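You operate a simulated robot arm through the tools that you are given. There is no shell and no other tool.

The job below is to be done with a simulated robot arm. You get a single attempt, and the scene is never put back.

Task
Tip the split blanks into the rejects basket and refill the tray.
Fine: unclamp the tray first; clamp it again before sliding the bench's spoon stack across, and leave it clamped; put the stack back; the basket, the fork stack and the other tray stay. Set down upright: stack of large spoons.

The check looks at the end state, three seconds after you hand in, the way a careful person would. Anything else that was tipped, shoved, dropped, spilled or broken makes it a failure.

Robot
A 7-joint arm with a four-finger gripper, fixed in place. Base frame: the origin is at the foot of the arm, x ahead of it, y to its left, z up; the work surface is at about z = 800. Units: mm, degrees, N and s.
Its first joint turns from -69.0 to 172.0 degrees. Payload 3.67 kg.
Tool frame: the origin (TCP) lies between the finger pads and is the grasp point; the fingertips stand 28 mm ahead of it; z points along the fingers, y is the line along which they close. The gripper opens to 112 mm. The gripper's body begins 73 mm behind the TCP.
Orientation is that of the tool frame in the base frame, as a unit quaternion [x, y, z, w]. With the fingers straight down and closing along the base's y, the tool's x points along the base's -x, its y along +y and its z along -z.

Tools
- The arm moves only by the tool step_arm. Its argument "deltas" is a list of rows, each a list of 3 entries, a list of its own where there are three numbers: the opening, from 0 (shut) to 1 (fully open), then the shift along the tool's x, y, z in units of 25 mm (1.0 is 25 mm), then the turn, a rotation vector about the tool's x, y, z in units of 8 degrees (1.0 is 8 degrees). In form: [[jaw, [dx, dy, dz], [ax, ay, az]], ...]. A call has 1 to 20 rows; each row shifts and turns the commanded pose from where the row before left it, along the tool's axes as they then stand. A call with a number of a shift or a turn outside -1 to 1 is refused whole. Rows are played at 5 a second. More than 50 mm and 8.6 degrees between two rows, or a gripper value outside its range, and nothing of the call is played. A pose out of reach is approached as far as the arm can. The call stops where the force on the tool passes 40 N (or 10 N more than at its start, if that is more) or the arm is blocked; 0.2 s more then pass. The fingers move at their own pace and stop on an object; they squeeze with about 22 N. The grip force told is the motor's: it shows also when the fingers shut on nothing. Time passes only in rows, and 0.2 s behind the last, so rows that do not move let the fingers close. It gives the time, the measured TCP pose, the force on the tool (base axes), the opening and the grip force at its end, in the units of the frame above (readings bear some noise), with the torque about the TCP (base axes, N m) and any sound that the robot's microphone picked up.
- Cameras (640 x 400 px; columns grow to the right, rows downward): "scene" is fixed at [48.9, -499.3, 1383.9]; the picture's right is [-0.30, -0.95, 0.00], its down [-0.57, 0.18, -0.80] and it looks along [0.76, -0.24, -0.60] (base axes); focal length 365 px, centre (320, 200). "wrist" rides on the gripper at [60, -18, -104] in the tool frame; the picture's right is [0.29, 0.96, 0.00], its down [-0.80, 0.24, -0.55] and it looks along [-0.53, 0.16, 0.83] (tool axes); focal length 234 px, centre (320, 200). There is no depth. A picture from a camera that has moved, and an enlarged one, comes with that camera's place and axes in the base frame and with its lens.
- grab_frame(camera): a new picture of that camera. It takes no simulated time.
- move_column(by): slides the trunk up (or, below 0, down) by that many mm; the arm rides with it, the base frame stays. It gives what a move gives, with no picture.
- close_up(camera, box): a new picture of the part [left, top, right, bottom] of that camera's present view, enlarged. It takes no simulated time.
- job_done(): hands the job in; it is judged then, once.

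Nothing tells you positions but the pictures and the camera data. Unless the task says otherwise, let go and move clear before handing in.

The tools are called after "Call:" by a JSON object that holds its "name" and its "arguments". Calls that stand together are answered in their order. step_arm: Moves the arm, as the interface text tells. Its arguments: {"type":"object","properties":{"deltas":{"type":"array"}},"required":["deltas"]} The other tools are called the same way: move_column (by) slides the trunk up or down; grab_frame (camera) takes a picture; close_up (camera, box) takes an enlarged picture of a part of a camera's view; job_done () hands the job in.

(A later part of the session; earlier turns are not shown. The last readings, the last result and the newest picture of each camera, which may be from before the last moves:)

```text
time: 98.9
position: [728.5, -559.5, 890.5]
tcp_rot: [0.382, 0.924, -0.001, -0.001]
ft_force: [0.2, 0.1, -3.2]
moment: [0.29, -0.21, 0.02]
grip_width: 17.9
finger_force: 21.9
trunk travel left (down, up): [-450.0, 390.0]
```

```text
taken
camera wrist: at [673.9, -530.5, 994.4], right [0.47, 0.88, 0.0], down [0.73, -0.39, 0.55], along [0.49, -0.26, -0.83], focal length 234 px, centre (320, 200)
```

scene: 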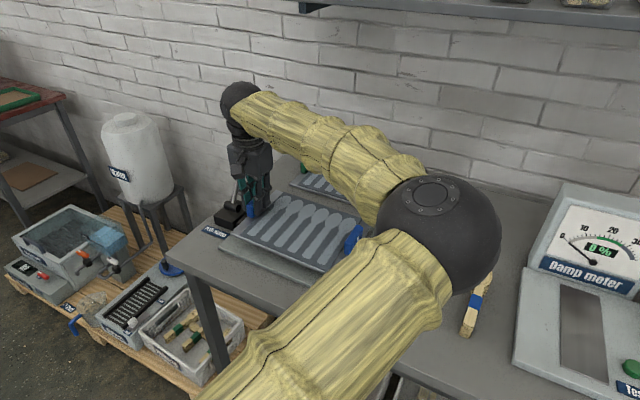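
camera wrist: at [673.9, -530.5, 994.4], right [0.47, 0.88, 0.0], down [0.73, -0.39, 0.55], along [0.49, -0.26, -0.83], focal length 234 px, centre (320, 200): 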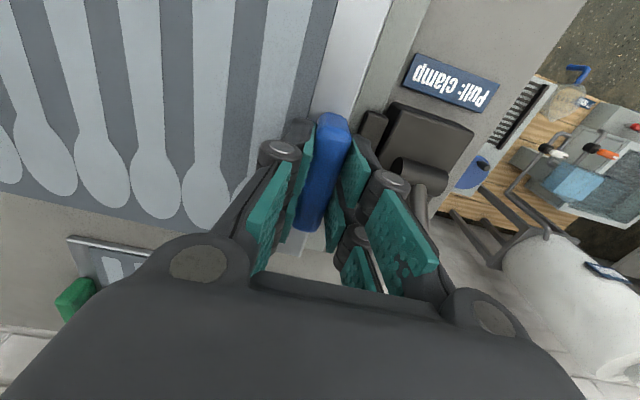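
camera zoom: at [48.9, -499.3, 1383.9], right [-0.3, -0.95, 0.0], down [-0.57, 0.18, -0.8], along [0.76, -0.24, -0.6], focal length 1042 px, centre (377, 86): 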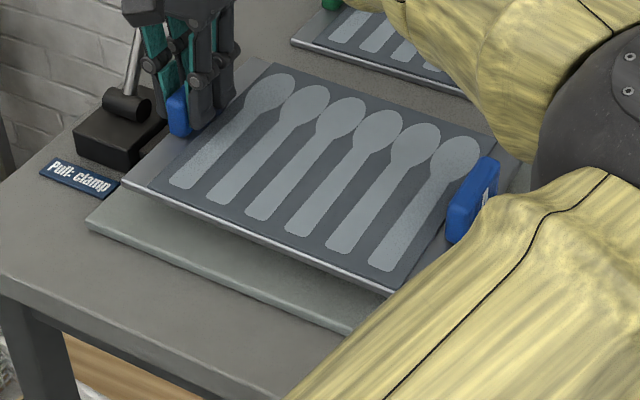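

Position matches the original pick within about 1 mm. I'll lower the last 33 mm gently.

Call:
{"name": "step_arm", "arguments": {"deltas": [[0, [0, 0, 0.4], [0, 0, 0]], [0, [0, 0, 0.4], [0, 0, 0]], [0, [0, 0, 0.2], [0, 0, 0]], [0, [0, 0, 0.15], [0, 0, 0]], [0, [0, 0, 0.1], [0, 0, 0]], [0, [0, 0, 0.05], [0, 0, 0]], [0, [0, 0, 0], [0, 0, 0]]]}}

Call:
{"name": "close_up", "arguments": {"camera": "scene", "box": [200, 170, 400, 310]}}

```text
time: 100.5
position: [730.1, -558.0, 859.4]
tcp_rot: [0.382, 0.924, 0.0, 0.001]
ft_force: [1.0, -5.3, 24.3]
moment: [-0.14, -0.03, -0.03]
grip_width: 18.0
finger_force: 21.9
trunk travel left (down, up): [-450.0, 390.0]
```

```text
2.86 times, centred on (300, 240) of scene
camera zoom: at [48.9, -499.3, 1383.9], right [-0.3, -0.95, 0.0], down [-0.57, 0.18, -0.8], along [0.76, -0.24, -0.6], focal length 1042 px, centre (377, 86)
```

zoom: 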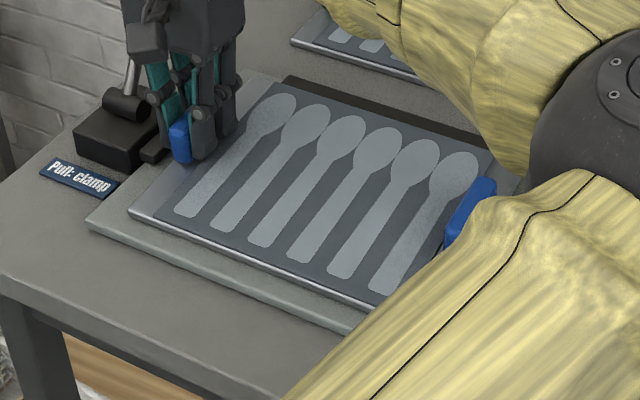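

The tray is seated and pressing lightly. I'll ease the pressure, open the jaw, and rise.

Call:
{"name": "step_arm", "arguments": {"deltas": [[0, [0, 0, -0.06], [0, 0, 0]], [0.25, [0, 0, 0], [0, 0, 0]], [0.4, [0, 0, 0], [0, 0, 0]], [0.4, [0, 0, 0], [0, 0, 0]], [0.4, [0, 0, 0], [0, 0, 0]]]}}

Call:
{"name": "close_up", "arguments": {"camera": "scene", "box": [200, 170, 400, 310]}}

```text
time: 101.7
position: [729.6, -559.5, 859.9]
tcp_rot: [0.382, 0.924, 0.0, 0.0]
ft_force: [-0.1, -0.1, 0.3]
moment: [0.02, 0.01, -0.02]
grip_width: 44.6
finger_force: 0.0
trunk travel left (down, up): [-450.0, 390.0]
```

```text
2.86 times, centred on (300, 240) of scene
camera zoom: at [48.9, -499.3, 1383.9], right [-0.3, -0.95, 0.0], down [-0.57, 0.18, -0.8], along [0.76, -0.24, -0.6], focal length 1042 px, centre (377, 86)
```

zoom: 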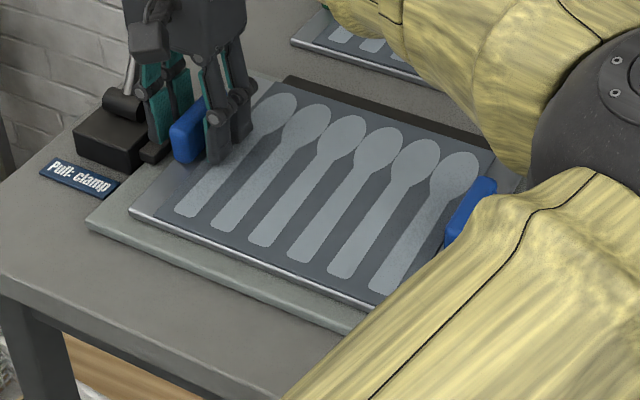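

The tray is released. I'll rise, then go above the lever to grip its handle and pull it back to clamp.

Call:
{"name": "step_arm", "arguments": {"deltas": [[0.4, [0, 0, -0.5], [0, 0, 0]], [0.4, [0, 0, -0.95], [0, 0, 0]], [0.4, [0, 0, -0.95], [0, 0, 0]], [0.4, [0, 0, -0.95], [0, 0, 0]], [0.4, [0, 0, -0.95], [0, 0, 0]], [0.4, [0, 0, -0.95], [0, 0, 0]], [0.4, [0, 0, -0.95], [0, 0, 0]], [0.4, [0, 0, -0.95], [0, 0, 0]], [0.4, [0, 0, -0.95], [0, 0, 0]], [0.4, [0, 0, -0.95], [0, 0, 0]], [0.55, [-0.375, 0.757, 0], [0, 0, 0]], [0.55, [-0.375, 0.757, 0], [0, 0, 0]], [0.55, [-0.375, 0.757, 0], [0, 0, 0]], [0.55, [-0.375, 0.757, 0], [0, 0, 0]], [0.55, [0, 0, 0], [0, 0, 0]]]}}

Call:
{"name": "grab_frame", "arguments": {"camera": "wrist"}}

Call:
{"name": "grab_frame", "arguments": {"camera": "scene"}}

```text
time: 104.9
position: [809.1, -532.3, 1085.8]
tcp_rot: [0.382, 0.924, 0.001, 0.0]
ft_force: [-0.3, -0.4, -1.0]
moment: [-0.01, 0.0, 0.01]
grip_width: 61.5
finger_force: 0.0
trunk travel left (down, up): [-450.0, 390.0]
```

```text
taken
camera wrist: at [753.4, -502.9, 1189.6], right [0.47, 0.88, 0.0], down [0.73, -0.39, 0.55], along [0.49, -0.26, -0.83], focal length 234 px, centre (320, 200)
```

wrist: 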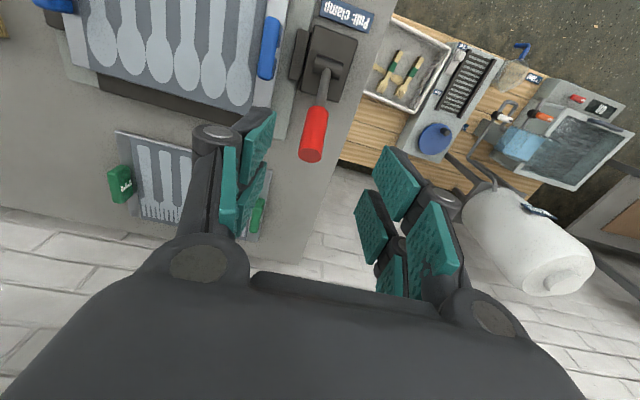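

```text
taken
```

scene: 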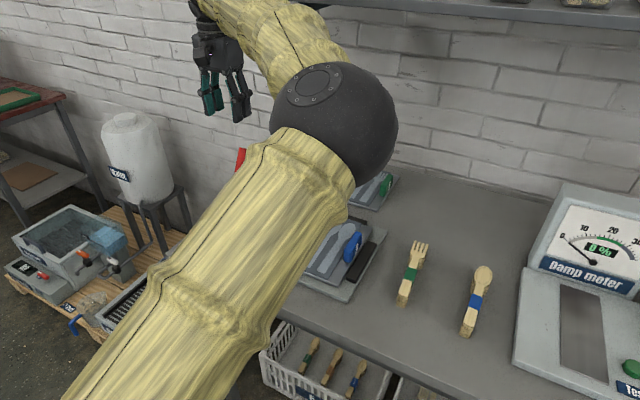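

The lever handle lies right under the gripper. I can also see into the basket from here, so I'll enlarge that.

Call:
{"name": "close_up", "arguments": {"camera": "wrist", "box": [340, 10, 480, 120]}}

Call:
{"name": "close_up", "arguments": {"camera": "wrist", "box": [260, 20, 380, 180]}}

```text
3.64 times, centred on (410, 65) of wrist
camera zoom: at [753.4, -502.9, 1189.6], right [0.47, 0.88, 0.0], down [0.73, -0.39, 0.55], along [0.49, -0.26, -0.83], focal length 852 px, centre (-7, 691)
```

zoom: 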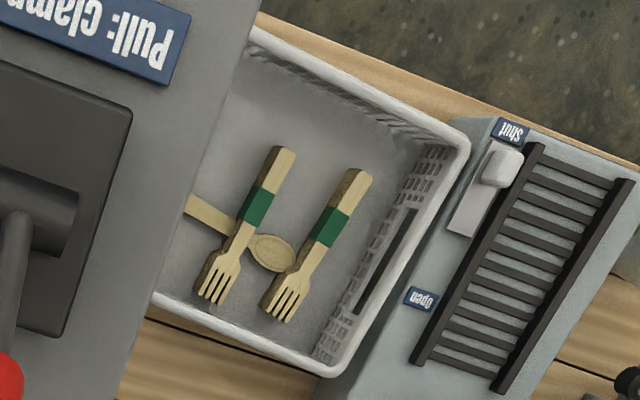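

```text
2.50 times, centred on (320, 100) of wrist
camera zoom: at [753.4, -502.9, 1189.6], right [0.47, 0.88, 0.0], down [0.73, -0.39, 0.55], along [0.49, -0.26, -0.83], focal length 585 px, centre (320, 450)
```

zoom: 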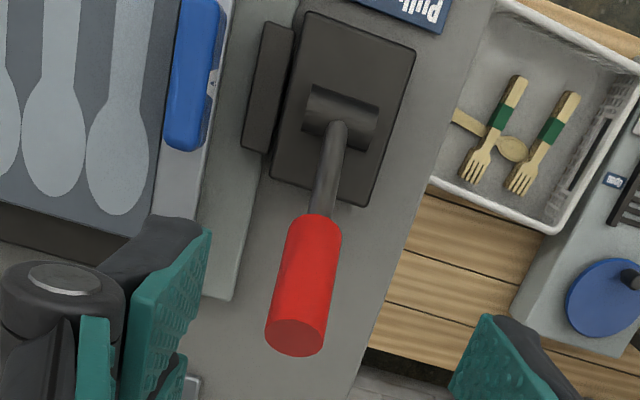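

The blanks lie piled in the rejects basket. I'll descend around the lever handle.

Call:
{"name": "step_arm", "arguments": {"deltas": [[0.55, [0, -0.08, 0.94], [0, 0, 0]], [0.55, [0, 0, 0.94], [0, 0, 0]], [0.55, [0, 0, 0.94], [0, 0, 0]], [0.55, [0, 0, 0.94], [0, 0, 0]], [0.55, [0, 0, 0.94], [0, 0, 0]], [0.55, [0, 0, 0.94], [0, 0, 0]], [0.55, [0, 0, 0], [0, 0, 0]]]}}

Call:
{"name": "grab_frame", "arguments": {"camera": "wrist"}}

Call:
{"name": "grab_frame", "arguments": {"camera": "scene"}}

```text
time: 106.5
position: [809.3, -532.7, 944.4]
tcp_rot: [0.382, 0.924, 0.0, 0.001]
ft_force: [0.0, 0.5, 0.0]
moment: [0.01, 0.02, 0.02]
grip_width: 61.6
finger_force: 0.1
trunk travel left (down, up): [-450.0, 390.0]
```

```text
taken
camera wrist: at [752.4, -504.2, 1048.9], right [0.47, 0.88, 0.0], down [0.73, -0.39, 0.55], along [0.49, -0.26, -0.83], focal length 234 px, centre (320, 200)
```

wrist: 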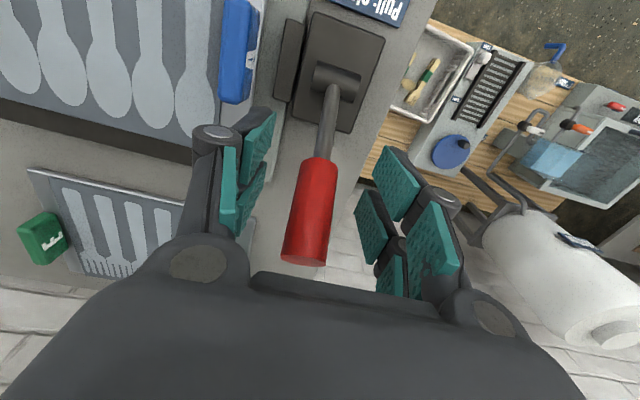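

```text
taken
```

scene: 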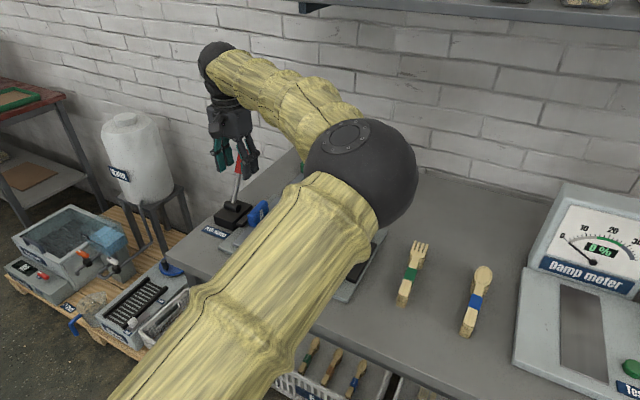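

The handle is between the fingers, about 4 mm off centre. I'll correct that and close on it.

Call:
{"name": "step_arm", "arguments": {"deltas": [[0.55, [0, -0.14, 0], [0, 0, 0]], [0.3, [0, 0, 0], [0, 0, 0]], [0, [0, 0, 0], [0, 0, 0]], [0, [0, 0, 0], [0, 0, 0]]]}}

```text
time: 107.5
position: [808.9, -533.2, 946.8]
tcp_rot: [0.38, 0.925, 0.002, 0.0]
ft_force: [31.2, 24.0, -1.6]
moment: [0.46, -1.28, 0.42]
grip_width: 24.5
finger_force: 45.3
trunk travel left (down, up): [-450.0, 390.0]
```

The closed grip shows side load toward +r, so I'll ease that way.

Call:
{"name": "step_arm", "arguments": {"deltas": [[0, [0, 0.1, 0], [0, 0, 0]], [0, [0, 0, 0], [0, 0, 0]]]}}

```text
time: 108.1
position: [808.2, -531.9, 945.3]
tcp_rot: [0.382, 0.924, -0.001, 0.0]
ft_force: [26.4, 23.7, 5.1]
moment: [0.71, -0.71, 0.3]
grip_width: 24.5
finger_force: 45.0
trunk travel left (down, up): [-450.0, 390.0]
```

Call:
{"name": "step_arm", "arguments": {"deltas": [[0, [0, 0.12, 0], [0, 0, 0]], [0, [0, 0, 0], [0, 0, 0]]]}}

Call:
{"name": "grab_frame", "arguments": {"camera": "wrist"}}

```text
time: 108.7
position: [808.6, -533.3, 945.7]
tcp_rot: [0.383, 0.924, 0.0, -0.001]
ft_force: [9.4, 6.5, 9.0]
moment: [0.22, -0.08, -0.09]
grip_width: 24.4
finger_force: 45.0
trunk travel left (down, up): [-450.0, 390.0]
```

```text
taken
camera wrist: at [753.2, -503.2, 1049.4], right [0.47, 0.88, 0.0], down [0.73, -0.39, 0.55], along [0.49, -0.26, -0.83], focal length 234 px, centre (320, 200)
```

wrist: 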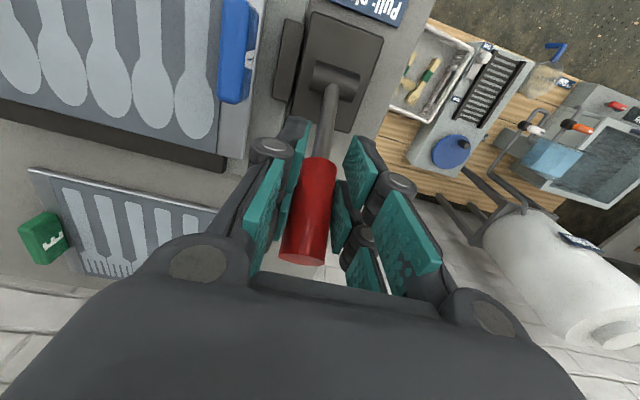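

The load is small now and the handle is well gripped. I'll pull it toward the robot along its arc.

Call:
{"name": "step_arm", "arguments": {"deltas": [[0, [0.4, 0, -0.13], [0, 0, 0]], [0, [0.4, 0, -0.1], [0, 0, 0]], [0, [0.4, 0, -0.056], [0, 0, 0]], [0, [0.4, 0, -0.02], [0, 0, 0]], [0, [0.4, 0, 0.016], [0, 0, 0]], [0, [0.4, 0, 0.05], [0, 0, 0]], [0, [0, 0, 0], [0, 0, 0]]]}}

Call:
{"name": "grab_frame", "arguments": {"camera": "wrist"}}

```text
time: 110.3
position: [765.9, -489.6, 950.9]
tcp_rot: [0.382, 0.924, 0.0, 0.0]
ft_force: [7.2, -10.1, 12.1]
moment: [-1.1, -1.07, 0.0]
grip_width: 24.5
finger_force: 45.3
trunk travel left (down, up): [-450.0, 390.0]
```

```text
taken
camera wrist: at [710.2, -460.7, 1054.9], right [0.47, 0.88, 0.0], down [0.73, -0.39, 0.55], along [0.49, -0.26, -0.83], focal length 234 px, centre (320, 200)
```

wrist: 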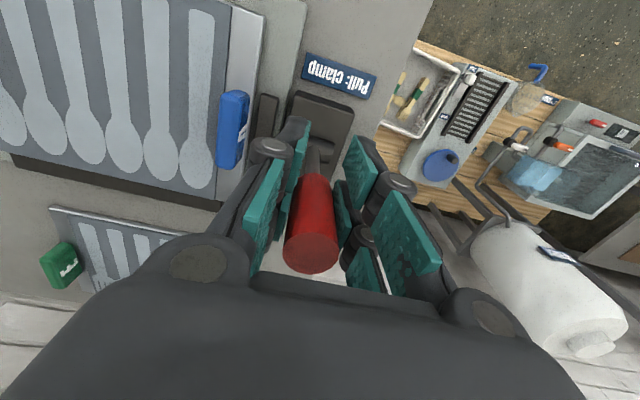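

The lever follows and the clamp block is advancing. I'll continue to the stop.

Call:
{"name": "step_arm", "arguments": {"deltas": [[0, [0.35, 0, 0.08], [0, 0, 0]], [0, [0.35, 0, 0.11], [0, 0, 0]], [0, [0.3, 0, 0.12], [0, 0, 0]], [0, [0.2, 0, 0.1], [0, 0, 0]], [0, [0, 0, 0], [0, 0, 0]]]}}

Call:
{"name": "grab_frame", "arguments": {"camera": "wrist"}}

Call:
{"name": "grab_frame", "arguments": {"camera": "scene"}}

```text
time: 111.5
position: [745.2, -468.9, 942.0]
tcp_rot: [0.382, 0.924, 0.001, 0.0]
ft_force: [2.7, -12.4, 9.4]
moment: [-1.19, -0.94, -0.17]
grip_width: 24.0
finger_force: 44.7
trunk travel left (down, up): [-450.0, 390.0]
```

```text
taken
camera wrist: at [689.0, -439.7, 1045.2], right [0.47, 0.88, 0.0], down [0.73, -0.39, 0.55], along [0.49, -0.26, -0.83], focal length 234 px, centre (320, 200)
```

wrist: 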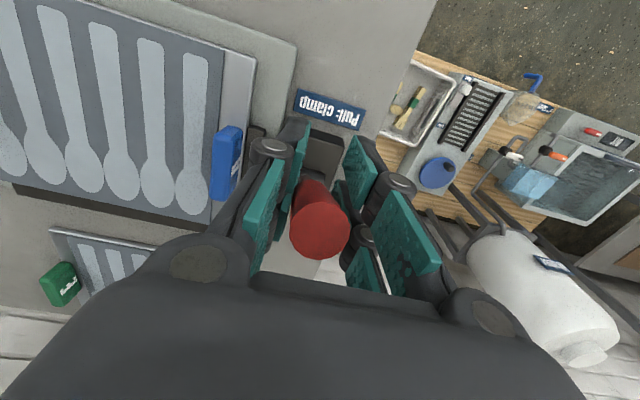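

```text
taken
```

scene: 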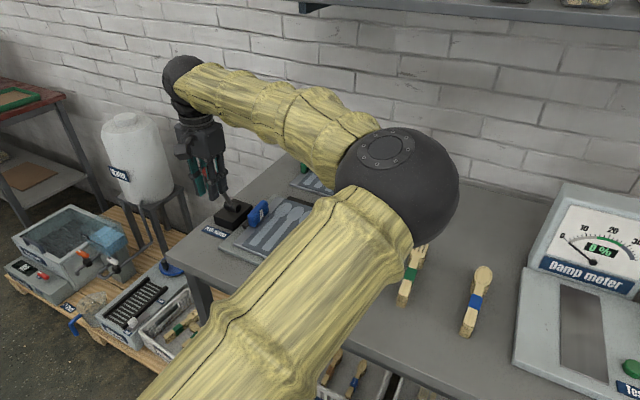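

Near the end of travel. I'll make small further pulls until the stop is felt.

Call:
{"name": "step_arm", "arguments": {"deltas": [[0, [0.2, 0, 0.08], [0, 0, 0]], [0, [0.2, 0, 0.08], [0, 0, 0]], [0, [0.2, 0, 0.08], [0, 0, 0]], [0, [0.2, 0, 0.08], [0, 0, 0]], [0, [0, 0, 0], [0, 0, 0]]]}}

Call:
{"name": "close_up", "arguments": {"camera": "scene", "box": [150, 110, 310, 240]}}

```text
time: 112.7
position: [733.2, -456.9, 931.7]
tcp_rot: [0.381, 0.925, 0.001, -0.001]
ft_force: [26.9, -16.5, 14.1]
moment: [-0.47, -0.72, 0.17]
grip_width: 23.6
finger_force: 44.9
trunk travel left (down, up): [-450.0, 390.0]
```

```text
3.08 times, centred on (230, 175) of scene
camera zoom: at [48.9, -499.3, 1383.9], right [-0.3, -0.95, 0.0], down [-0.57, 0.18, -0.8], along [0.76, -0.24, -0.6], focal length 1122 px, centre (597, 277)
```

zoom: 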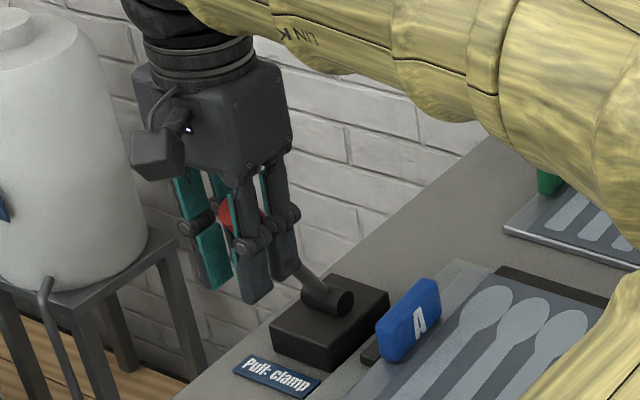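

Resistance of about 30 N says the lever is at its clamped stop. I'll open the jaw and rise straight up.

Call:
{"name": "step_arm", "arguments": {"deltas": [[0.3, [0, 0, 0], [0, 0, 0]], [0.55, [0, 0, 0], [0, 0, 0]], [0.55, [0, 0, 0], [0, 0, 0]], [0.55, [0, 0, -0.5], [0, 0, 0]], [0.55, [0, 0, -0.9], [0, 0, 0]], [0.55, [0, 0, -0.9], [0, 0, 0]], [0.55, [0, 0, -0.9], [0, 0, 0]], [0.55, [0, 0, -0.9], [0, 0, 0]], [0.55, [0, 0, -0.9], [0, 0, 0]], [0.55, [0, 0, -0.9], [0, 0, 0]], [0.55, [0, 0, -0.9], [0, 0, 0]], [0.55, [0, 0, -0.9], [0, 0, 0]], [0.55, [0, 0, 0], [0, 0, 0]]]}}

Call:
{"name": "grab_frame", "arguments": {"camera": "scene"}}

Call:
{"name": "close_up", "arguments": {"camera": "scene", "box": [170, 140, 310, 240]}}

Call:
{"name": "grab_frame", "arguments": {"camera": "wrist"}}

```text
time: 115.5
position: [732.1, -456.1, 1126.7]
tcp_rot: [0.382, 0.924, -0.001, 0.0]
ft_force: [-0.1, 0.1, -0.3]
moment: [0.0, -0.02, -0.03]
grip_width: 61.5
finger_force: 0.1
trunk travel left (down, up): [-450.0, 390.0]
```

```text
taken
```

scene: 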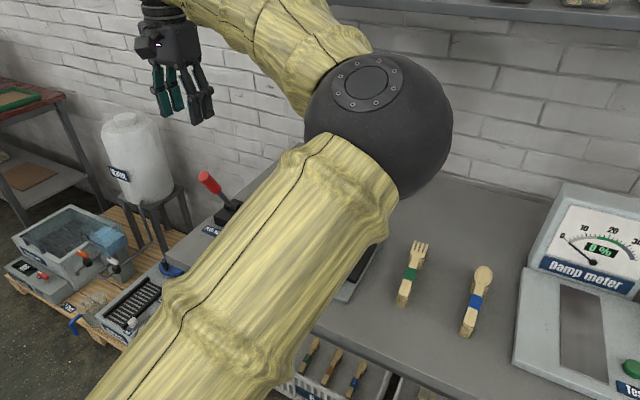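

```text
4.00 times, centred on (240, 190) of scene
camera zoom: at [48.9, -499.3, 1383.9], right [-0.3, -0.95, 0.0], down [-0.57, 0.18, -0.8], along [0.76, -0.24, -0.6], focal length 1459 px, centre (640, 240)
```

zoom: 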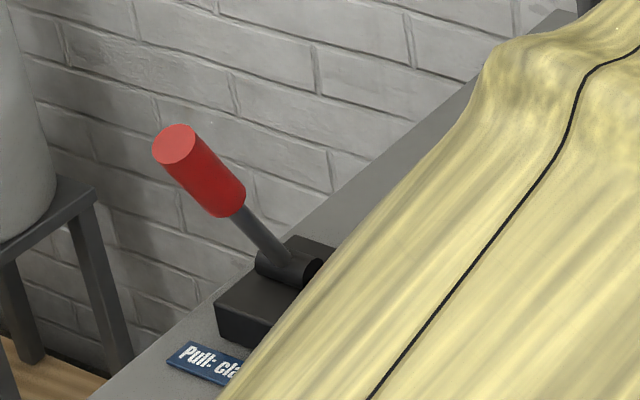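

```text
taken
camera wrist: at [676.5, -426.3, 1229.9], right [0.47, 0.88, 0.0], down [0.73, -0.39, 0.55], along [0.49, -0.26, -0.83], focal length 234 px, centre (320, 200)
```

wrist: 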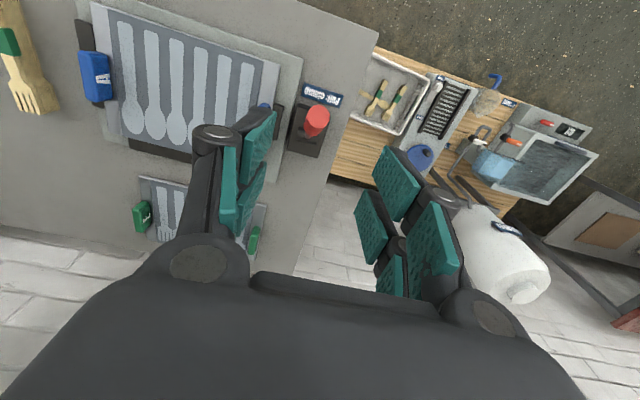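

The lever is back where it began (clamped) and the tray sits in place. Next I'll carry the open gripper along the bench at height toward the spoon stack.

Call:
{"name": "step_arm", "arguments": {"deltas": [[0.55, [-0.055, -0.95, 0], [0, 0, 0]], [0.55, [-0.055, -0.95, 0], [0, 0, 0]], [0.55, [-0.055, -0.95, 0], [0, 0, 0]], [0.55, [-0.055, -0.95, 0], [0, 0, 0]], [0.55, [-0.055, -0.95, 0], [0, 0, 0]], [0.55, [-0.055, -0.95, 0], [0, 0, 0]], [0.55, [-0.055, -0.95, 0], [0, 0, 0]], [0.55, [-0.055, -0.95, 0], [0, 0, 0]], [0.55, [-0.055, -0.95, 0], [0, 0, 0]], [0.55, [-0.055, -0.95, 0], [0, 0, 0]], [0.55, [-0.055, -0.95, 0], [0, 0, 0]], [0.55, [-0.055, -0.95, 0], [0, 0, 0]], [0.55, [-0.055, -0.95, 0], [0, 0, 0]], [0.55, [-0.055, -0.95, 0], [0, 0, 0]], [0.55, [-0.055, -0.95, 0], [0, 0, 0]], [0.55, [-0.055, -0.95, 0], [0, 0, 0]], [0.55, [0, 0, 0], [0, 0, 0]]]}}

Call:
{"name": "grab_frame", "arguments": {"camera": "scene"}}

Call:
{"name": "grab_frame", "arguments": {"camera": "wrist"}}

```text
time: 119.1
position: [554.7, -735.3, 1110.4]
tcp_rot: [0.382, 0.924, 0.002, 0.0]
ft_force: [0.2, 0.5, 0.1]
moment: [-0.05, 0.02, 0.02]
grip_width: 61.6
finger_force: 0.2
out of reach, approached as far as the arm can: row 12, 13, 14, 15, 16
trunk travel left (down, up): [-450.0, 390.0]
```

```text
taken
```

scene: 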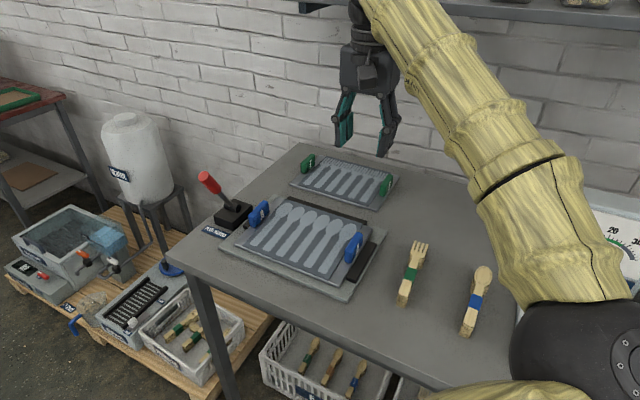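

```text
taken
camera wrist: at [499.6, -707.5, 1213.8], right [0.47, 0.88, 0.0], down [0.73, -0.39, 0.55], along [0.49, -0.26, -0.83], focal length 234 px, centre (320, 200)
```

wrist: 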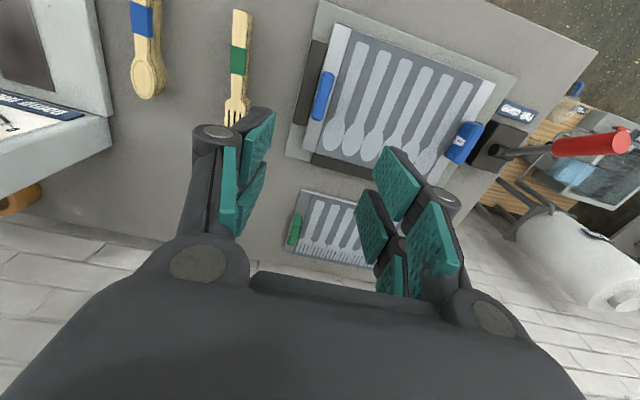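

The arm ran out of reach because its elbow is folded to the right, at the joint-1 limit. I'll stretch the arm outward so the elbow swings back into plane, then sweep toward the stack.

Call:
{"name": "step_arm", "arguments": {"deltas": [[0.55, [-0.6, 0, 0], [0, 0, 0]], [0.55, [-0.6, 0, 0], [0, 0, 0]], [0.55, [-0.6, 0, 0], [0, 0, 0]], [0.55, [-0.6, 0, 0], [0, 0, 0]], [0.55, [0, 0, 0], [0, 0, 0]]]}}

Call:
{"name": "grab_frame", "arguments": {"camera": "scene"}}

```text
time: 120.3
position: [596.3, -776.2, 1113.0]
tcp_rot: [0.382, 0.924, -0.001, 0.0]
ft_force: [0.1, -0.1, 0.5]
moment: [0.0, 0.02, -0.05]
grip_width: 61.4
finger_force: 0.0
trunk travel left (down, up): [-450.0, 390.0]
```

```text
taken
```

scene: 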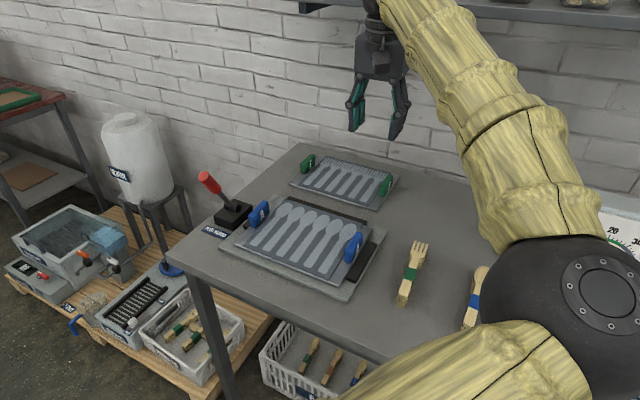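

Call:
{"name": "step_arm", "arguments": {"deltas": [[0.55, [-0.6, 0, 0], [0, 0, 0]], [0.55, [-0.6, 0, 0], [0, 0, 0]], [0.55, [-0.6, 0, 0], [0, 0, 0]], [0.55, [0, 0, 0], [0, 0, 0]]]}}

Call:
{"name": "grab_frame", "arguments": {"camera": "scene"}}

```text
time: 121.3
position: [630.0, -809.5, 1110.2]
tcp_rot: [0.382, 0.924, 0.001, -0.001]
ft_force: [-0.4, 0.0, 0.1]
moment: [-0.04, -0.03, 0.03]
grip_width: 61.8
finger_force: 0.0
trunk travel left (down, up): [-450.0, 390.0]
```

```text
taken
```

scene: 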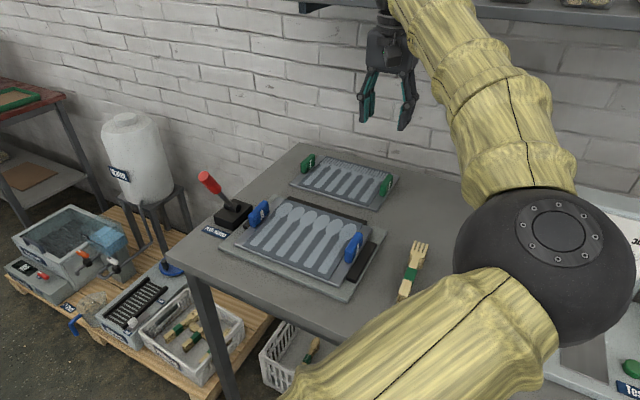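

The arm reaches 1026 mm here but the elbow is still to the right. Yawing the tool clockwise should draw the elbow toward the arm's plane, so I'll try 45° and watch.

Call:
{"name": "step_arm", "arguments": {"deltas": [[0.55, [0, 0, 0], [0, 0, 0.9375]], [0.55, [0, 0, 0], [0, 0, 0.9375]], [0.55, [0, 0, 0], [0, 0, 0.9375]], [0.55, [0, 0, 0], [0, 0, 0.9375]], [0.55, [0, 0, 0], [0, 0, 0.9375]], [0.55, [0, 0, 0], [0, 0, 0.9375]], [0.55, [0, 0, 0], [0, 0, 0]]]}}

Call:
{"name": "grab_frame", "arguments": {"camera": "scene"}}

```text
time: 122.9
position: [630.1, -808.8, 1111.6]
tcp_rot: [0.707, 0.707, 0.0, -0.001]
ft_force: [-0.1, 0.7, 0.0]
moment: [0.01, 0.01, 0.01]
grip_width: 61.6
finger_force: 0.1
trunk travel left (down, up): [-450.0, 390.0]
```

```text
taken
```

scene: 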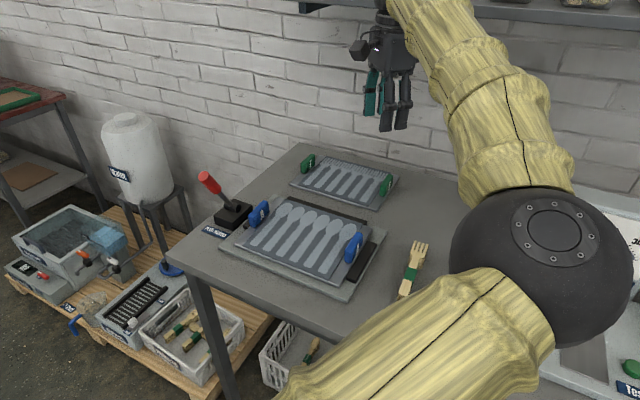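

Call:
{"name": "step_arm", "arguments": {"deltas": [[0.55, [0, 0, 0], [0, 0, 0.9375]], [0.55, [0, 0, 0], [0, 0, 0.9375]], [0.55, [0, 0, 0], [0, 0, 0.9375]], [0.55, [0, 0, 0], [0, 0, 0.9375]], [0.55, [0, 0, 0], [0, 0, 0.9375]], [0.55, [0, 0, 0], [0, 0, 0.9375]], [0.55, [0, 0, 0], [0, 0, 0.9375]], [0.55, [0, 0, 0], [0, 0, 0.9375]], [0.55, [0, 0, 0], [0, 0, 0.9375]], [0.55, [0, 0, 0], [0, 0, 0.9375]], [0.55, [0, 0, 0], [0, 0, 0.9375]], [0.55, [0, 0, 0], [0, 0, 0.9375]], [0.55, [0, 0, 0], [0, 0, 0]]]}}

Call:
{"name": "grab_frame", "arguments": {"camera": "scene"}}

```text
time: 125.7
position: [629.4, -807.8, 1112.1]
tcp_rot: [1.0, 0.0, 0.0, -0.001]
ft_force: [-0.3, 0.7, 0.3]
moment: [-0.02, -0.01, 0.01]
grip_width: 61.8
finger_force: 0.0
trunk travel left (down, up): [-450.0, 390.0]
```

```text
taken
```

scene: 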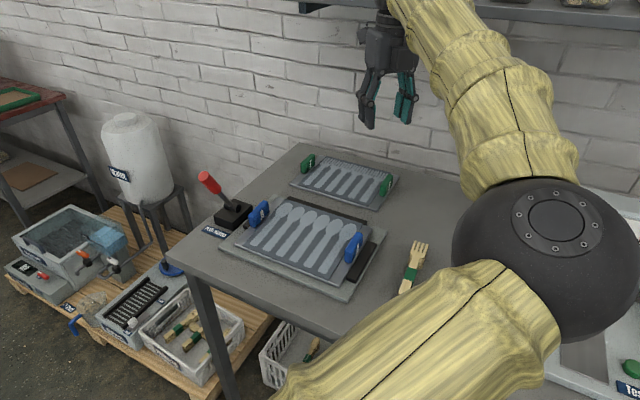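

Yaw alone doesn't move the elbow. I'll sweep right while staying stretched out, so the joint-1 limit makes the elbow follow, and watch for reach warnings.

Call:
{"name": "step_arm", "arguments": {"deltas": [[0.55, [-0.584, 0.373, 0], [0, 0, 0]], [0.55, [-0.584, 0.373, 0], [0, 0, 0]], [0.55, [-0.584, 0.373, 0], [0, 0, 0]], [0.55, [-0.584, 0.373, 0], [0, 0, 0]], [0.55, [-0.584, 0.373, 0], [0, 0, 0]], [0.55, [0, 0, 0], [0, 0, 0]]]}}

Call:
{"name": "grab_frame", "arguments": {"camera": "scene"}}

```text
time: 127.1
position: [554.3, -858.8, 1110.1]
tcp_rot: [1.0, 0.001, 0.0, -0.002]
ft_force: [-0.3, 0.3, -0.2]
moment: [-0.04, -0.03, 0.02]
grip_width: 61.6
finger_force: 0.0
trunk travel left (down, up): [-450.0, 390.0]
```

```text
taken
```

scene: 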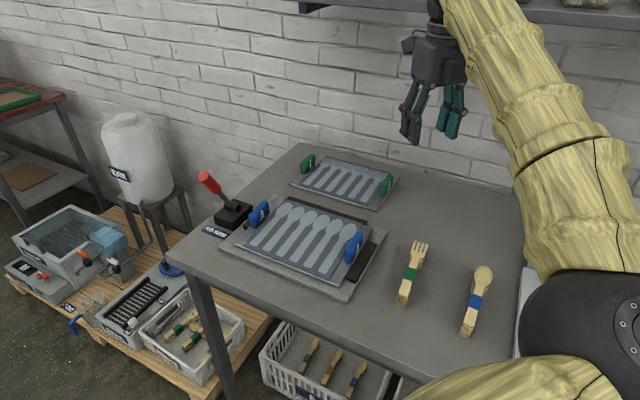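

Call:
{"name": "step_arm", "arguments": {"deltas": [[0.55, [-0.584, 0.373, 0], [0, 0, 0]], [0.55, [-0.584, 0.373, 0], [0, 0, 0]], [0.55, [-0.584, 0.373, 0], [0, 0, 0]], [0.55, [-0.584, 0.373, 0], [0, 0, 0]], [0.55, [0, 0, 0], [0, 0, 0]]]}}

Call:
{"name": "grab_frame", "arguments": {"camera": "scene"}}

```text
time: 128.3
position: [522.9, -901.9, 1111.4]
tcp_rot: [1.0, 0.001, 0.001, 0.0]
ft_force: [0.3, 0.1, 1.1]
moment: [-0.03, 0.02, 0.0]
grip_width: 61.5
finger_force: 0.2
out of reach, approached as far as the arm can: row 2, 3, 4
trunk travel left (down, up): [-450.0, 390.0]
```

```text
taken
```

scene: 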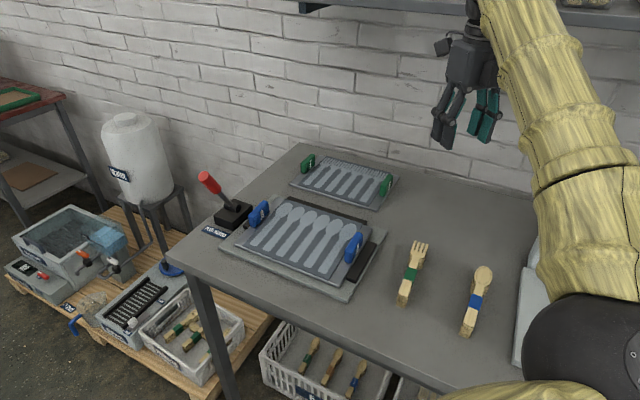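

Call:
{"name": "step_arm", "arguments": {"deltas": [[0.55, [-0.4, 0, 0], [0, 0, 0]], [0.55, [-0.4, 0, 0], [0, 0, 0]], [0.55, [-0.4, 0, 0], [0, 0, 0]], [0.55, [-0.4, 0, 0], [0, 0, 0]], [0.55, [-0.4, 0, 0], [0, 0, 0]], [0.55, [-0.4, 0, 0], [0, 0, 0]], [0.55, [0, 0, 0], [0, 0, 0]]]}}

```text
time: 129.9
position: [512.2, -926.3, 1107.5]
tcp_rot: [1.0, 0.0, -0.001, 0.001]
ft_force: [0.3, 0.7, -0.4]
moment: [-0.02, 0.0, -0.02]
grip_width: 61.7
finger_force: 0.0
out of reach, approached as far as the arm can: row 1, 2, 3, 4, 5, 6
trunk travel left (down, up): [-450.0, 390.0]
```

That only slides along the limit. I'll retract in front of the robot, where the upper arm goes steep, so the elbow can take a different side on the way out.

Call:
{"name": "step_arm", "arguments": {"deltas": [[0.55, [0.288, -0.816, 0], [0, 0, 0]], [0.55, [0.288, -0.816, 0], [0, 0, 0]], [0.55, [0.288, -0.816, 0], [0, 0, 0]], [0.55, [0.288, -0.816, 0], [0, 0, 0]], [0.55, [0.288, -0.816, 0], [0, 0, 0]], [0.55, [0.288, -0.816, 0], [0, 0, 0]], [0.55, [0.288, -0.816, 0], [0, 0, 0]], [0.55, [0.288, -0.816, 0], [0, 0, 0]], [0.55, [0.288, -0.816, 0], [0, 0, 0]], [0.55, [0.288, -0.816, 0], [0, 0, 0]], [0.55, [0.288, -0.816, 0], [0, 0, 0]], [0.55, [0.288, -0.816, 0], [0, 0, 0]], [0.55, [0.288, -0.816, 0], [0, 0, 0]], [0.55, [0.288, -0.816, 0], [0, 0, 0]], [0.55, [0.288, -0.816, 0], [0, 0, 0]], [0.55, [0, 0, 0], [0, 0, 0]]]}}

Call:
{"name": "grab_frame", "arguments": {"camera": "scene"}}

```text
time: 133.3
position: [622.7, -620.0, 1105.8]
tcp_rot: [1.0, 0.0, 0.001, -0.001]
ft_force: [0.1, -0.4, -1.0]
moment: [0.03, 0.01, 0.02]
grip_width: 61.7
finger_force: 0.0
out of reach, approached as far as the arm can: row 2
trunk travel left (down, up): [-450.0, 390.0]
```

```text
taken
```

scene: 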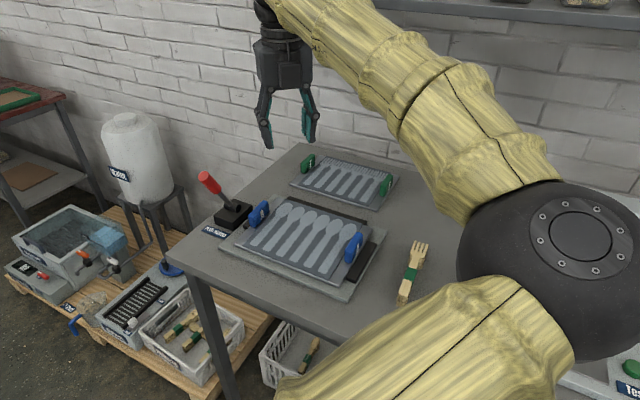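

Call:
{"name": "step_arm", "arguments": {"deltas": [[0.55, [0.208, -0.987, 0], [0, 0, 0]], [0.55, [0.208, -0.987, 0], [0, 0, 0]], [0.55, [0.208, -0.987, 0], [0, 0, 0]], [0.55, [0.208, -0.987, 0], [0, 0, 0]], [0.55, [0.208, -0.987, 0], [0, 0, 0]], [0.55, [0.208, -0.987, 0], [0, 0, 0]], [0.55, [0.208, -0.987, 0], [0, 0, 0]], [0.55, [0.208, -0.987, 0], [0, 0, 0]], [0.55, [0.208, -0.987, 0], [0, 0, 0]], [0.55, [0.208, -0.987, 0], [0, 0, 0]], [0.55, [0.208, -0.987, 0], [0, 0, 0]], [0.55, [0.208, -0.987, 0], [0, 0, 0]], [0.55, [0.208, -0.987, 0], [0, 0, 0]], [0.55, [0.208, -0.987, 0], [0, 0, 0]], [0.55, [0.208, -0.987, 0], [0, 0, 0]], [0.55, [0, 0, 0], [0, 0, 0]]]}}

Call:
{"name": "grab_frame", "arguments": {"camera": "scene"}}

```text
time: 136.7
position: [701.3, -247.1, 1107.0]
tcp_rot: [1.0, 0.001, -0.001, 0.0]
ft_force: [-0.3, -0.5, -0.4]
moment: [0.01, 0.03, 0.01]
grip_width: 61.6
finger_force: 0.0
trunk travel left (down, up): [-450.0, 390.0]
```

```text
taken
```

scene: 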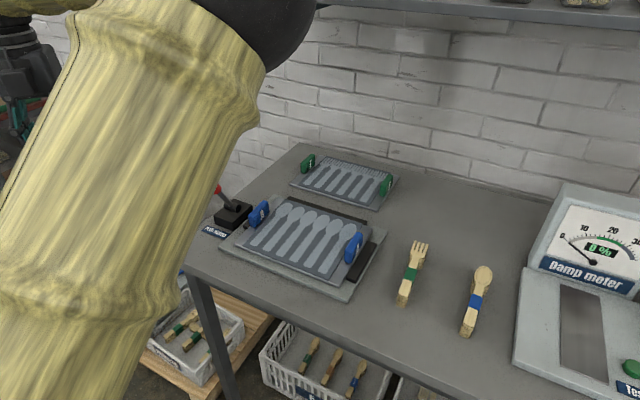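

Call:
{"name": "step_arm", "arguments": {"deltas": [[0.55, [-0.926, -0.326, 0], [0, 0, 0]], [0.55, [-0.926, -0.326, 0], [0, 0, 0]], [0.55, [-0.926, -0.326, 0], [0, 0, 0]], [0.55, [-0.926, -0.326, 0], [0, 0, 0]], [0.55, [-0.926, -0.326, 0], [0, 0, 0]], [0.55, [-0.926, -0.326, 0], [0, 0, 0]], [0.55, [-0.926, -0.326, 0], [0, 0, 0]], [0.55, [-0.926, -0.326, 0], [0, 0, 0]], [0.55, [-0.926, -0.326, 0], [0, 0, 0]], [0.55, [-0.926, -0.326, 0], [0, 0, 0]], [0.55, [0, 0, 0], [0, 0, 0]]]}}

Call:
{"name": "grab_frame", "arguments": {"camera": "scene"}}

Call:
{"name": "grab_frame", "arguments": {"camera": "wrist"}}

```text
time: 139.1
position: [468.3, -165.7, 1108.7]
tcp_rot: [1.0, 0.0, 0.0, 0.0]
ft_force: [0.3, -0.2, -0.2]
moment: [0.02, -0.01, 0.03]
grip_width: 61.7
finger_force: 0.0
trunk travel left (down, up): [-450.0, 390.0]
```

```text
taken
```

scene: 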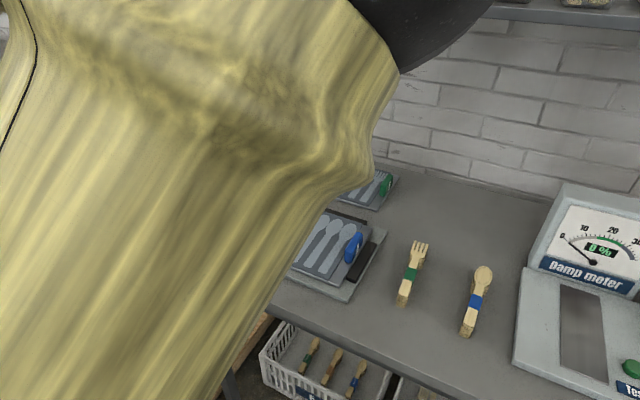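

```text
taken
camera wrist: at [527.3, -148.1, 1212.2], right [0.29, -0.96, 0.0], down [-0.8, -0.24, 0.55], along [-0.53, -0.16, -0.83], focal length 234 px, centre (320, 200)
```

wrist: 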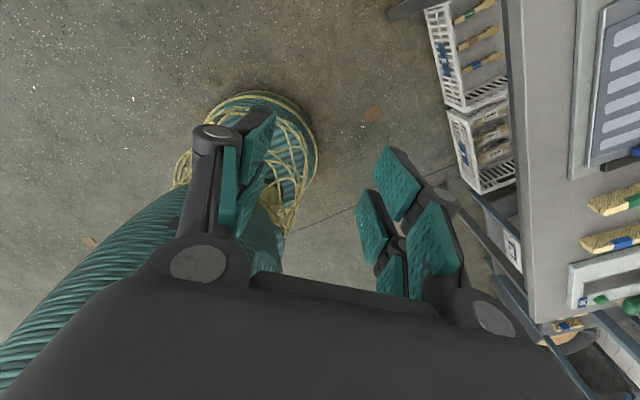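

The elbow lags when I sweep with a bent arm and follows when stretched. So I'll stretch out, sweep left, retract, then sweep right bent, which should walk the elbow to the left.

Call:
{"name": "step_arm", "arguments": {"deltas": [[0.55, [0.95, 0.336, 0], [0, 0, 0]], [0.55, [0.95, 0.336, 0], [0, 0, 0]], [0.55, [0.95, 0.336, 0], [0, 0, 0]], [0.55, [0.95, 0.336, 0], [0, 0, 0]], [0.55, [0.95, 0.336, 0], [0, 0, 0]], [0.55, [0.95, 0.336, 0], [0, 0, 0]], [0.55, [0.95, 0.336, 0], [0, 0, 0]], [0.55, [0.95, 0.336, 0], [0, 0, 0]], [0.55, [0.95, 0.336, 0], [0, 0, 0]], [0.55, [0.95, 0.336, 0], [0, 0, 0]], [0.55, [0.95, 0.336, 0], [0, 0, 0]], [0.55, [0.95, 0.336, 0], [0, 0, 0]], [0.55, [0.95, 0.336, 0], [0, 0, 0]], [0.55, [0.95, 0.336, 0], [0, 0, 0]], [0.55, [0.95, 0.336, 0], [0, 0, 0]], [0.55, [0.95, 0.336, 0], [0, 0, 0]], [0.55, [0.95, 0.336, 0], [0, 0, 0]], [0.55, [0.95, 0.336, 0], [0, 0, 0]], [0.55, [0.95, 0.336, 0], [0, 0, 0]], [0.55, [0.95, 0.336, 0], [0, 0, 0]]]}}

Call:
{"name": "grab_frame", "arguments": {"camera": "scene"}}

Call:
{"name": "grab_frame", "arguments": {"camera": "wrist"}}

```text
time: 143.3
position: [944.8, -332.6, 1104.4]
tcp_rot: [1.0, 0.0, -0.001, 0.0]
ft_force: [0.8, -0.3, -0.3]
moment: [-0.03, 0.08, -0.04]
grip_width: 61.5
finger_force: 0.0
trunk travel left (down, up): [-450.0, 390.0]
```

```text
taken
```

scene: 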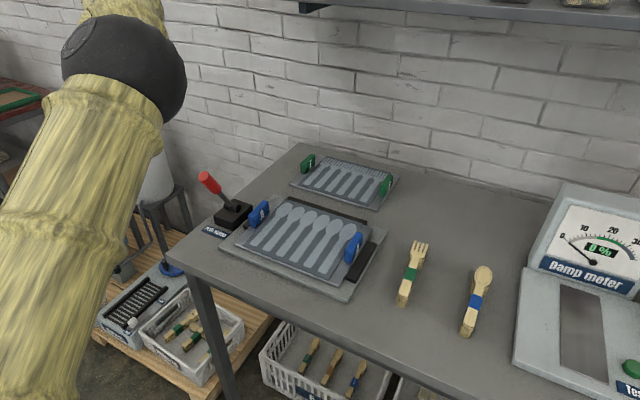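

```text
taken
camera wrist: at [1005.0, -315.0, 1208.5], right [0.29, -0.96, 0.0], down [-0.8, -0.24, 0.56], along [-0.53, -0.16, -0.83], focal length 234 px, centre (320, 200)
```

wrist: 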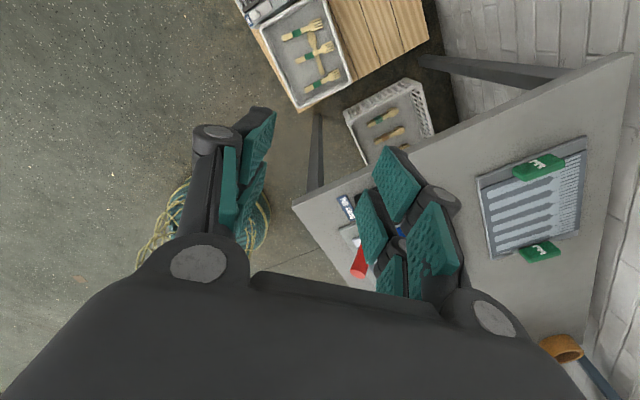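

Stretched out, the elbow has come round as predicted. I'll sweep left at full stretch, in the clear air above everything.

Call:
{"name": "step_arm", "arguments": {"deltas": [[0.55, [0.23, -0.97, 0], [0, 0, 0]], [0.55, [0.23, -0.97, 0], [0, 0, 0]], [0.55, [0.23, -0.97, 0], [0, 0, 0]], [0.55, [0.23, -0.97, 0], [0, 0, 0]], [0.55, [0.23, -0.97, 0], [0, 0, 0]], [0.55, [0.23, -0.97, 0], [0, 0, 0]], [0.55, [0.23, -0.97, 0], [0, 0, 0]], [0.55, [0.23, -0.97, 0], [0, 0, 0]], [0.55, [0.057, -0.994, 0], [0, 0, 0]], [0.55, [0.057, -0.994, 0], [0, 0, 0]], [0.55, [0.057, -0.994, 0], [0, 0, 0]], [0.55, [0.057, -0.994, 0], [0, 0, 0]], [0.55, [0.057, -0.994, 0], [0, 0, 0]], [0.55, [0.057, -0.994, 0], [0, 0, 0]], [0.55, [0.057, -0.994, 0], [0, 0, 0]], [0.55, [0, 0, 0], [0, 0, 0]]]}}

Call:
{"name": "grab_frame", "arguments": {"camera": "scene"}}

Call:
{"name": "grab_frame", "arguments": {"camera": "wrist"}}

```text
time: 146.7
position: [985.2, 25.5, 1106.4]
tcp_rot: [1.0, 0.002, 0.0, 0.001]
ft_force: [-1.0, 0.2, -0.4]
moment: [-0.07, -0.01, -0.04]
grip_width: 61.8
finger_force: 0.0
out of reach, approached as far as the arm can: row 14, 15
trunk travel left (down, up): [-450.0, 390.0]
```

```text
taken
```

scene: 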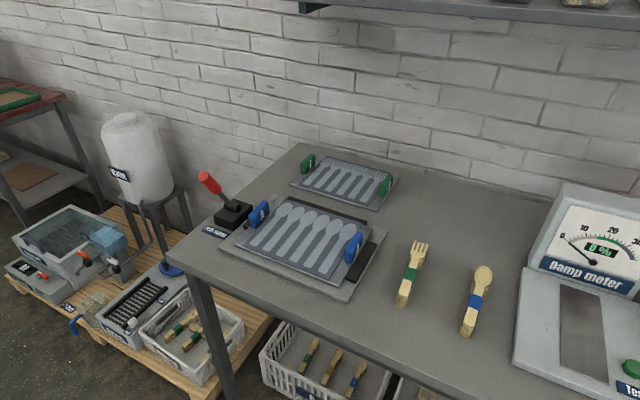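

```text
taken
camera wrist: at [1043.3, 43.7, 1211.8], right [0.29, -0.96, 0.0], down [-0.8, -0.24, 0.55], along [-0.53, -0.16, -0.83], focal length 234 px, centre (320, 200)
```

wrist: 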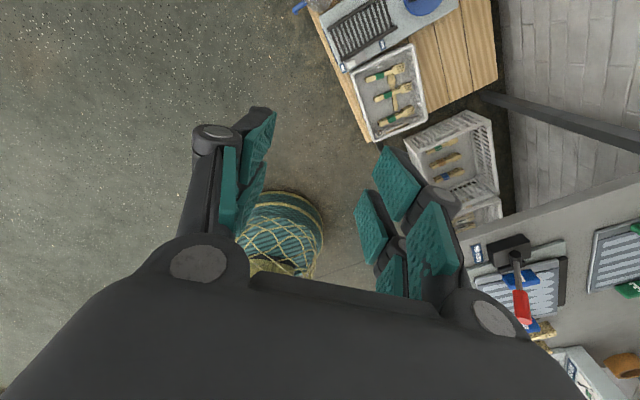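

That stop is likely the wrist-roll limit from the yaw I added. I'll unwind the yaw here, which is free of surroundings.

Call:
{"name": "step_arm", "arguments": {"deltas": [[0.55, [0, 0, 0], [0, 0, -0.9375]], [0.55, [0, 0, 0], [0, 0, -0.9375]], [0.55, [0, 0, 0], [0, 0, -0.9375]], [0.55, [0, 0, 0], [0, 0, -0.9375]], [0.55, [0, 0, 0], [0, 0, -0.9375]], [0.55, [0, 0, 0], [0, 0, -0.9375]], [0.55, [0, 0, 0], [0, 0, -0.9375]], [0.55, [0, 0, 0], [0, 0, -0.9375]], [0.55, [0, 0, 0], [0, 0, -0.9375]], [0.55, [0, 0, 0], [0, 0, -0.9375]], [0.55, [0, 0, 0], [0, 0, -0.9375]], [0.55, [0, 0, 0], [0, 0, -0.9375]], [0.55, [0, 0, 0], [0, 0, -0.9375]], [0.55, [0, 0, 0], [0, 0, -0.9375]], [0.55, [0, 0, 0], [0, 0, -0.9375]], [0.55, [0, 0, 0], [0, 0, -0.9375]], [0.55, [0, 0, 0], [0, 0, -0.9375]], [0.55, [0, 0, 0], [0, 0, -0.9375]], [0.55, [0, 0, 0], [0, 0, 0]]]}}

Call:
{"name": "grab_frame", "arguments": {"camera": "wrist"}}

```text
time: 150.7
position: [985.0, 24.6, 1110.8]
tcp_rot: [0.381, 0.925, 0.0, 0.0]
ft_force: [-0.4, 0.2, 0.2]
moment: [0.0, 0.02, -0.03]
grip_width: 61.7
finger_force: 0.0
trunk travel left (down, up): [-450.0, 390.0]
```

```text
taken
camera wrist: at [929.1, 52.4, 1212.8], right [0.47, 0.88, 0.0], down [0.73, -0.39, 0.55], along [0.49, -0.26, -0.83], focal length 234 px, centre (320, 200)
```

wrist: 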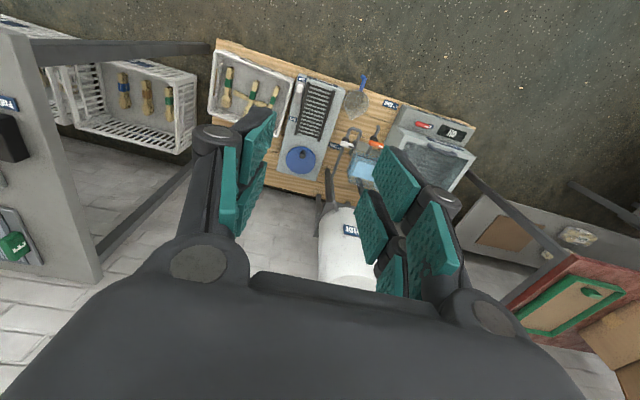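

Clear here. I'll sweep further left while stretched, checking the surroundings part way.

Call:
{"name": "step_arm", "arguments": {"deltas": [[0.55, [0.75, 0.6, 0], [0, 0, 0]], [0.55, [0.75, 0.6, 0], [0, 0, 0]], [0.55, [0.75, 0.6, 0], [0, 0, 0]], [0.55, [0.75, 0.6, 0], [0, 0, 0]], [0.55, [0.75, 0.6, 0], [0, 0, 0]], [0.55, [0.75, 0.6, 0], [0, 0, 0]], [0.55, [0.75, 0.6, 0], [0, 0, 0]], [0.55, [0.75, 0.6, 0], [0, 0, 0]], [0.55, [0, 0, 0], [0, 0, 0]]]}}

Call:
{"name": "grab_frame", "arguments": {"camera": "wrist"}}

```text
time: 152.7
position: [927.8, 187.5, 1101.9]
tcp_rot: [0.382, 0.924, 0.0, 0.0]
ft_force: [-1.1, -0.9, 0.5]
moment: [0.03, -0.02, -0.02]
grip_width: 61.8
finger_force: 0.0
out of reach, approached as far as the arm can: row 1, 2, 3, 4, 5, 6, 7, 8
trunk travel left (down, up): [-450.0, 390.0]
```

```text
taken
camera wrist: at [870.9, 217.4, 1205.7], right [0.47, 0.88, 0.0], down [0.73, -0.39, 0.55], along [0.49, -0.26, -0.83], focal length 234 px, centre (320, 200)
```

wrist: 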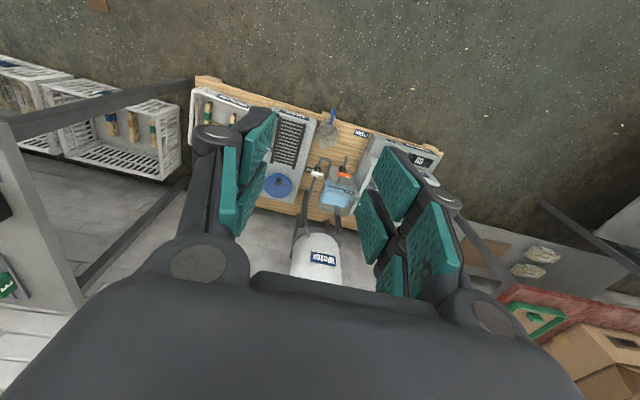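

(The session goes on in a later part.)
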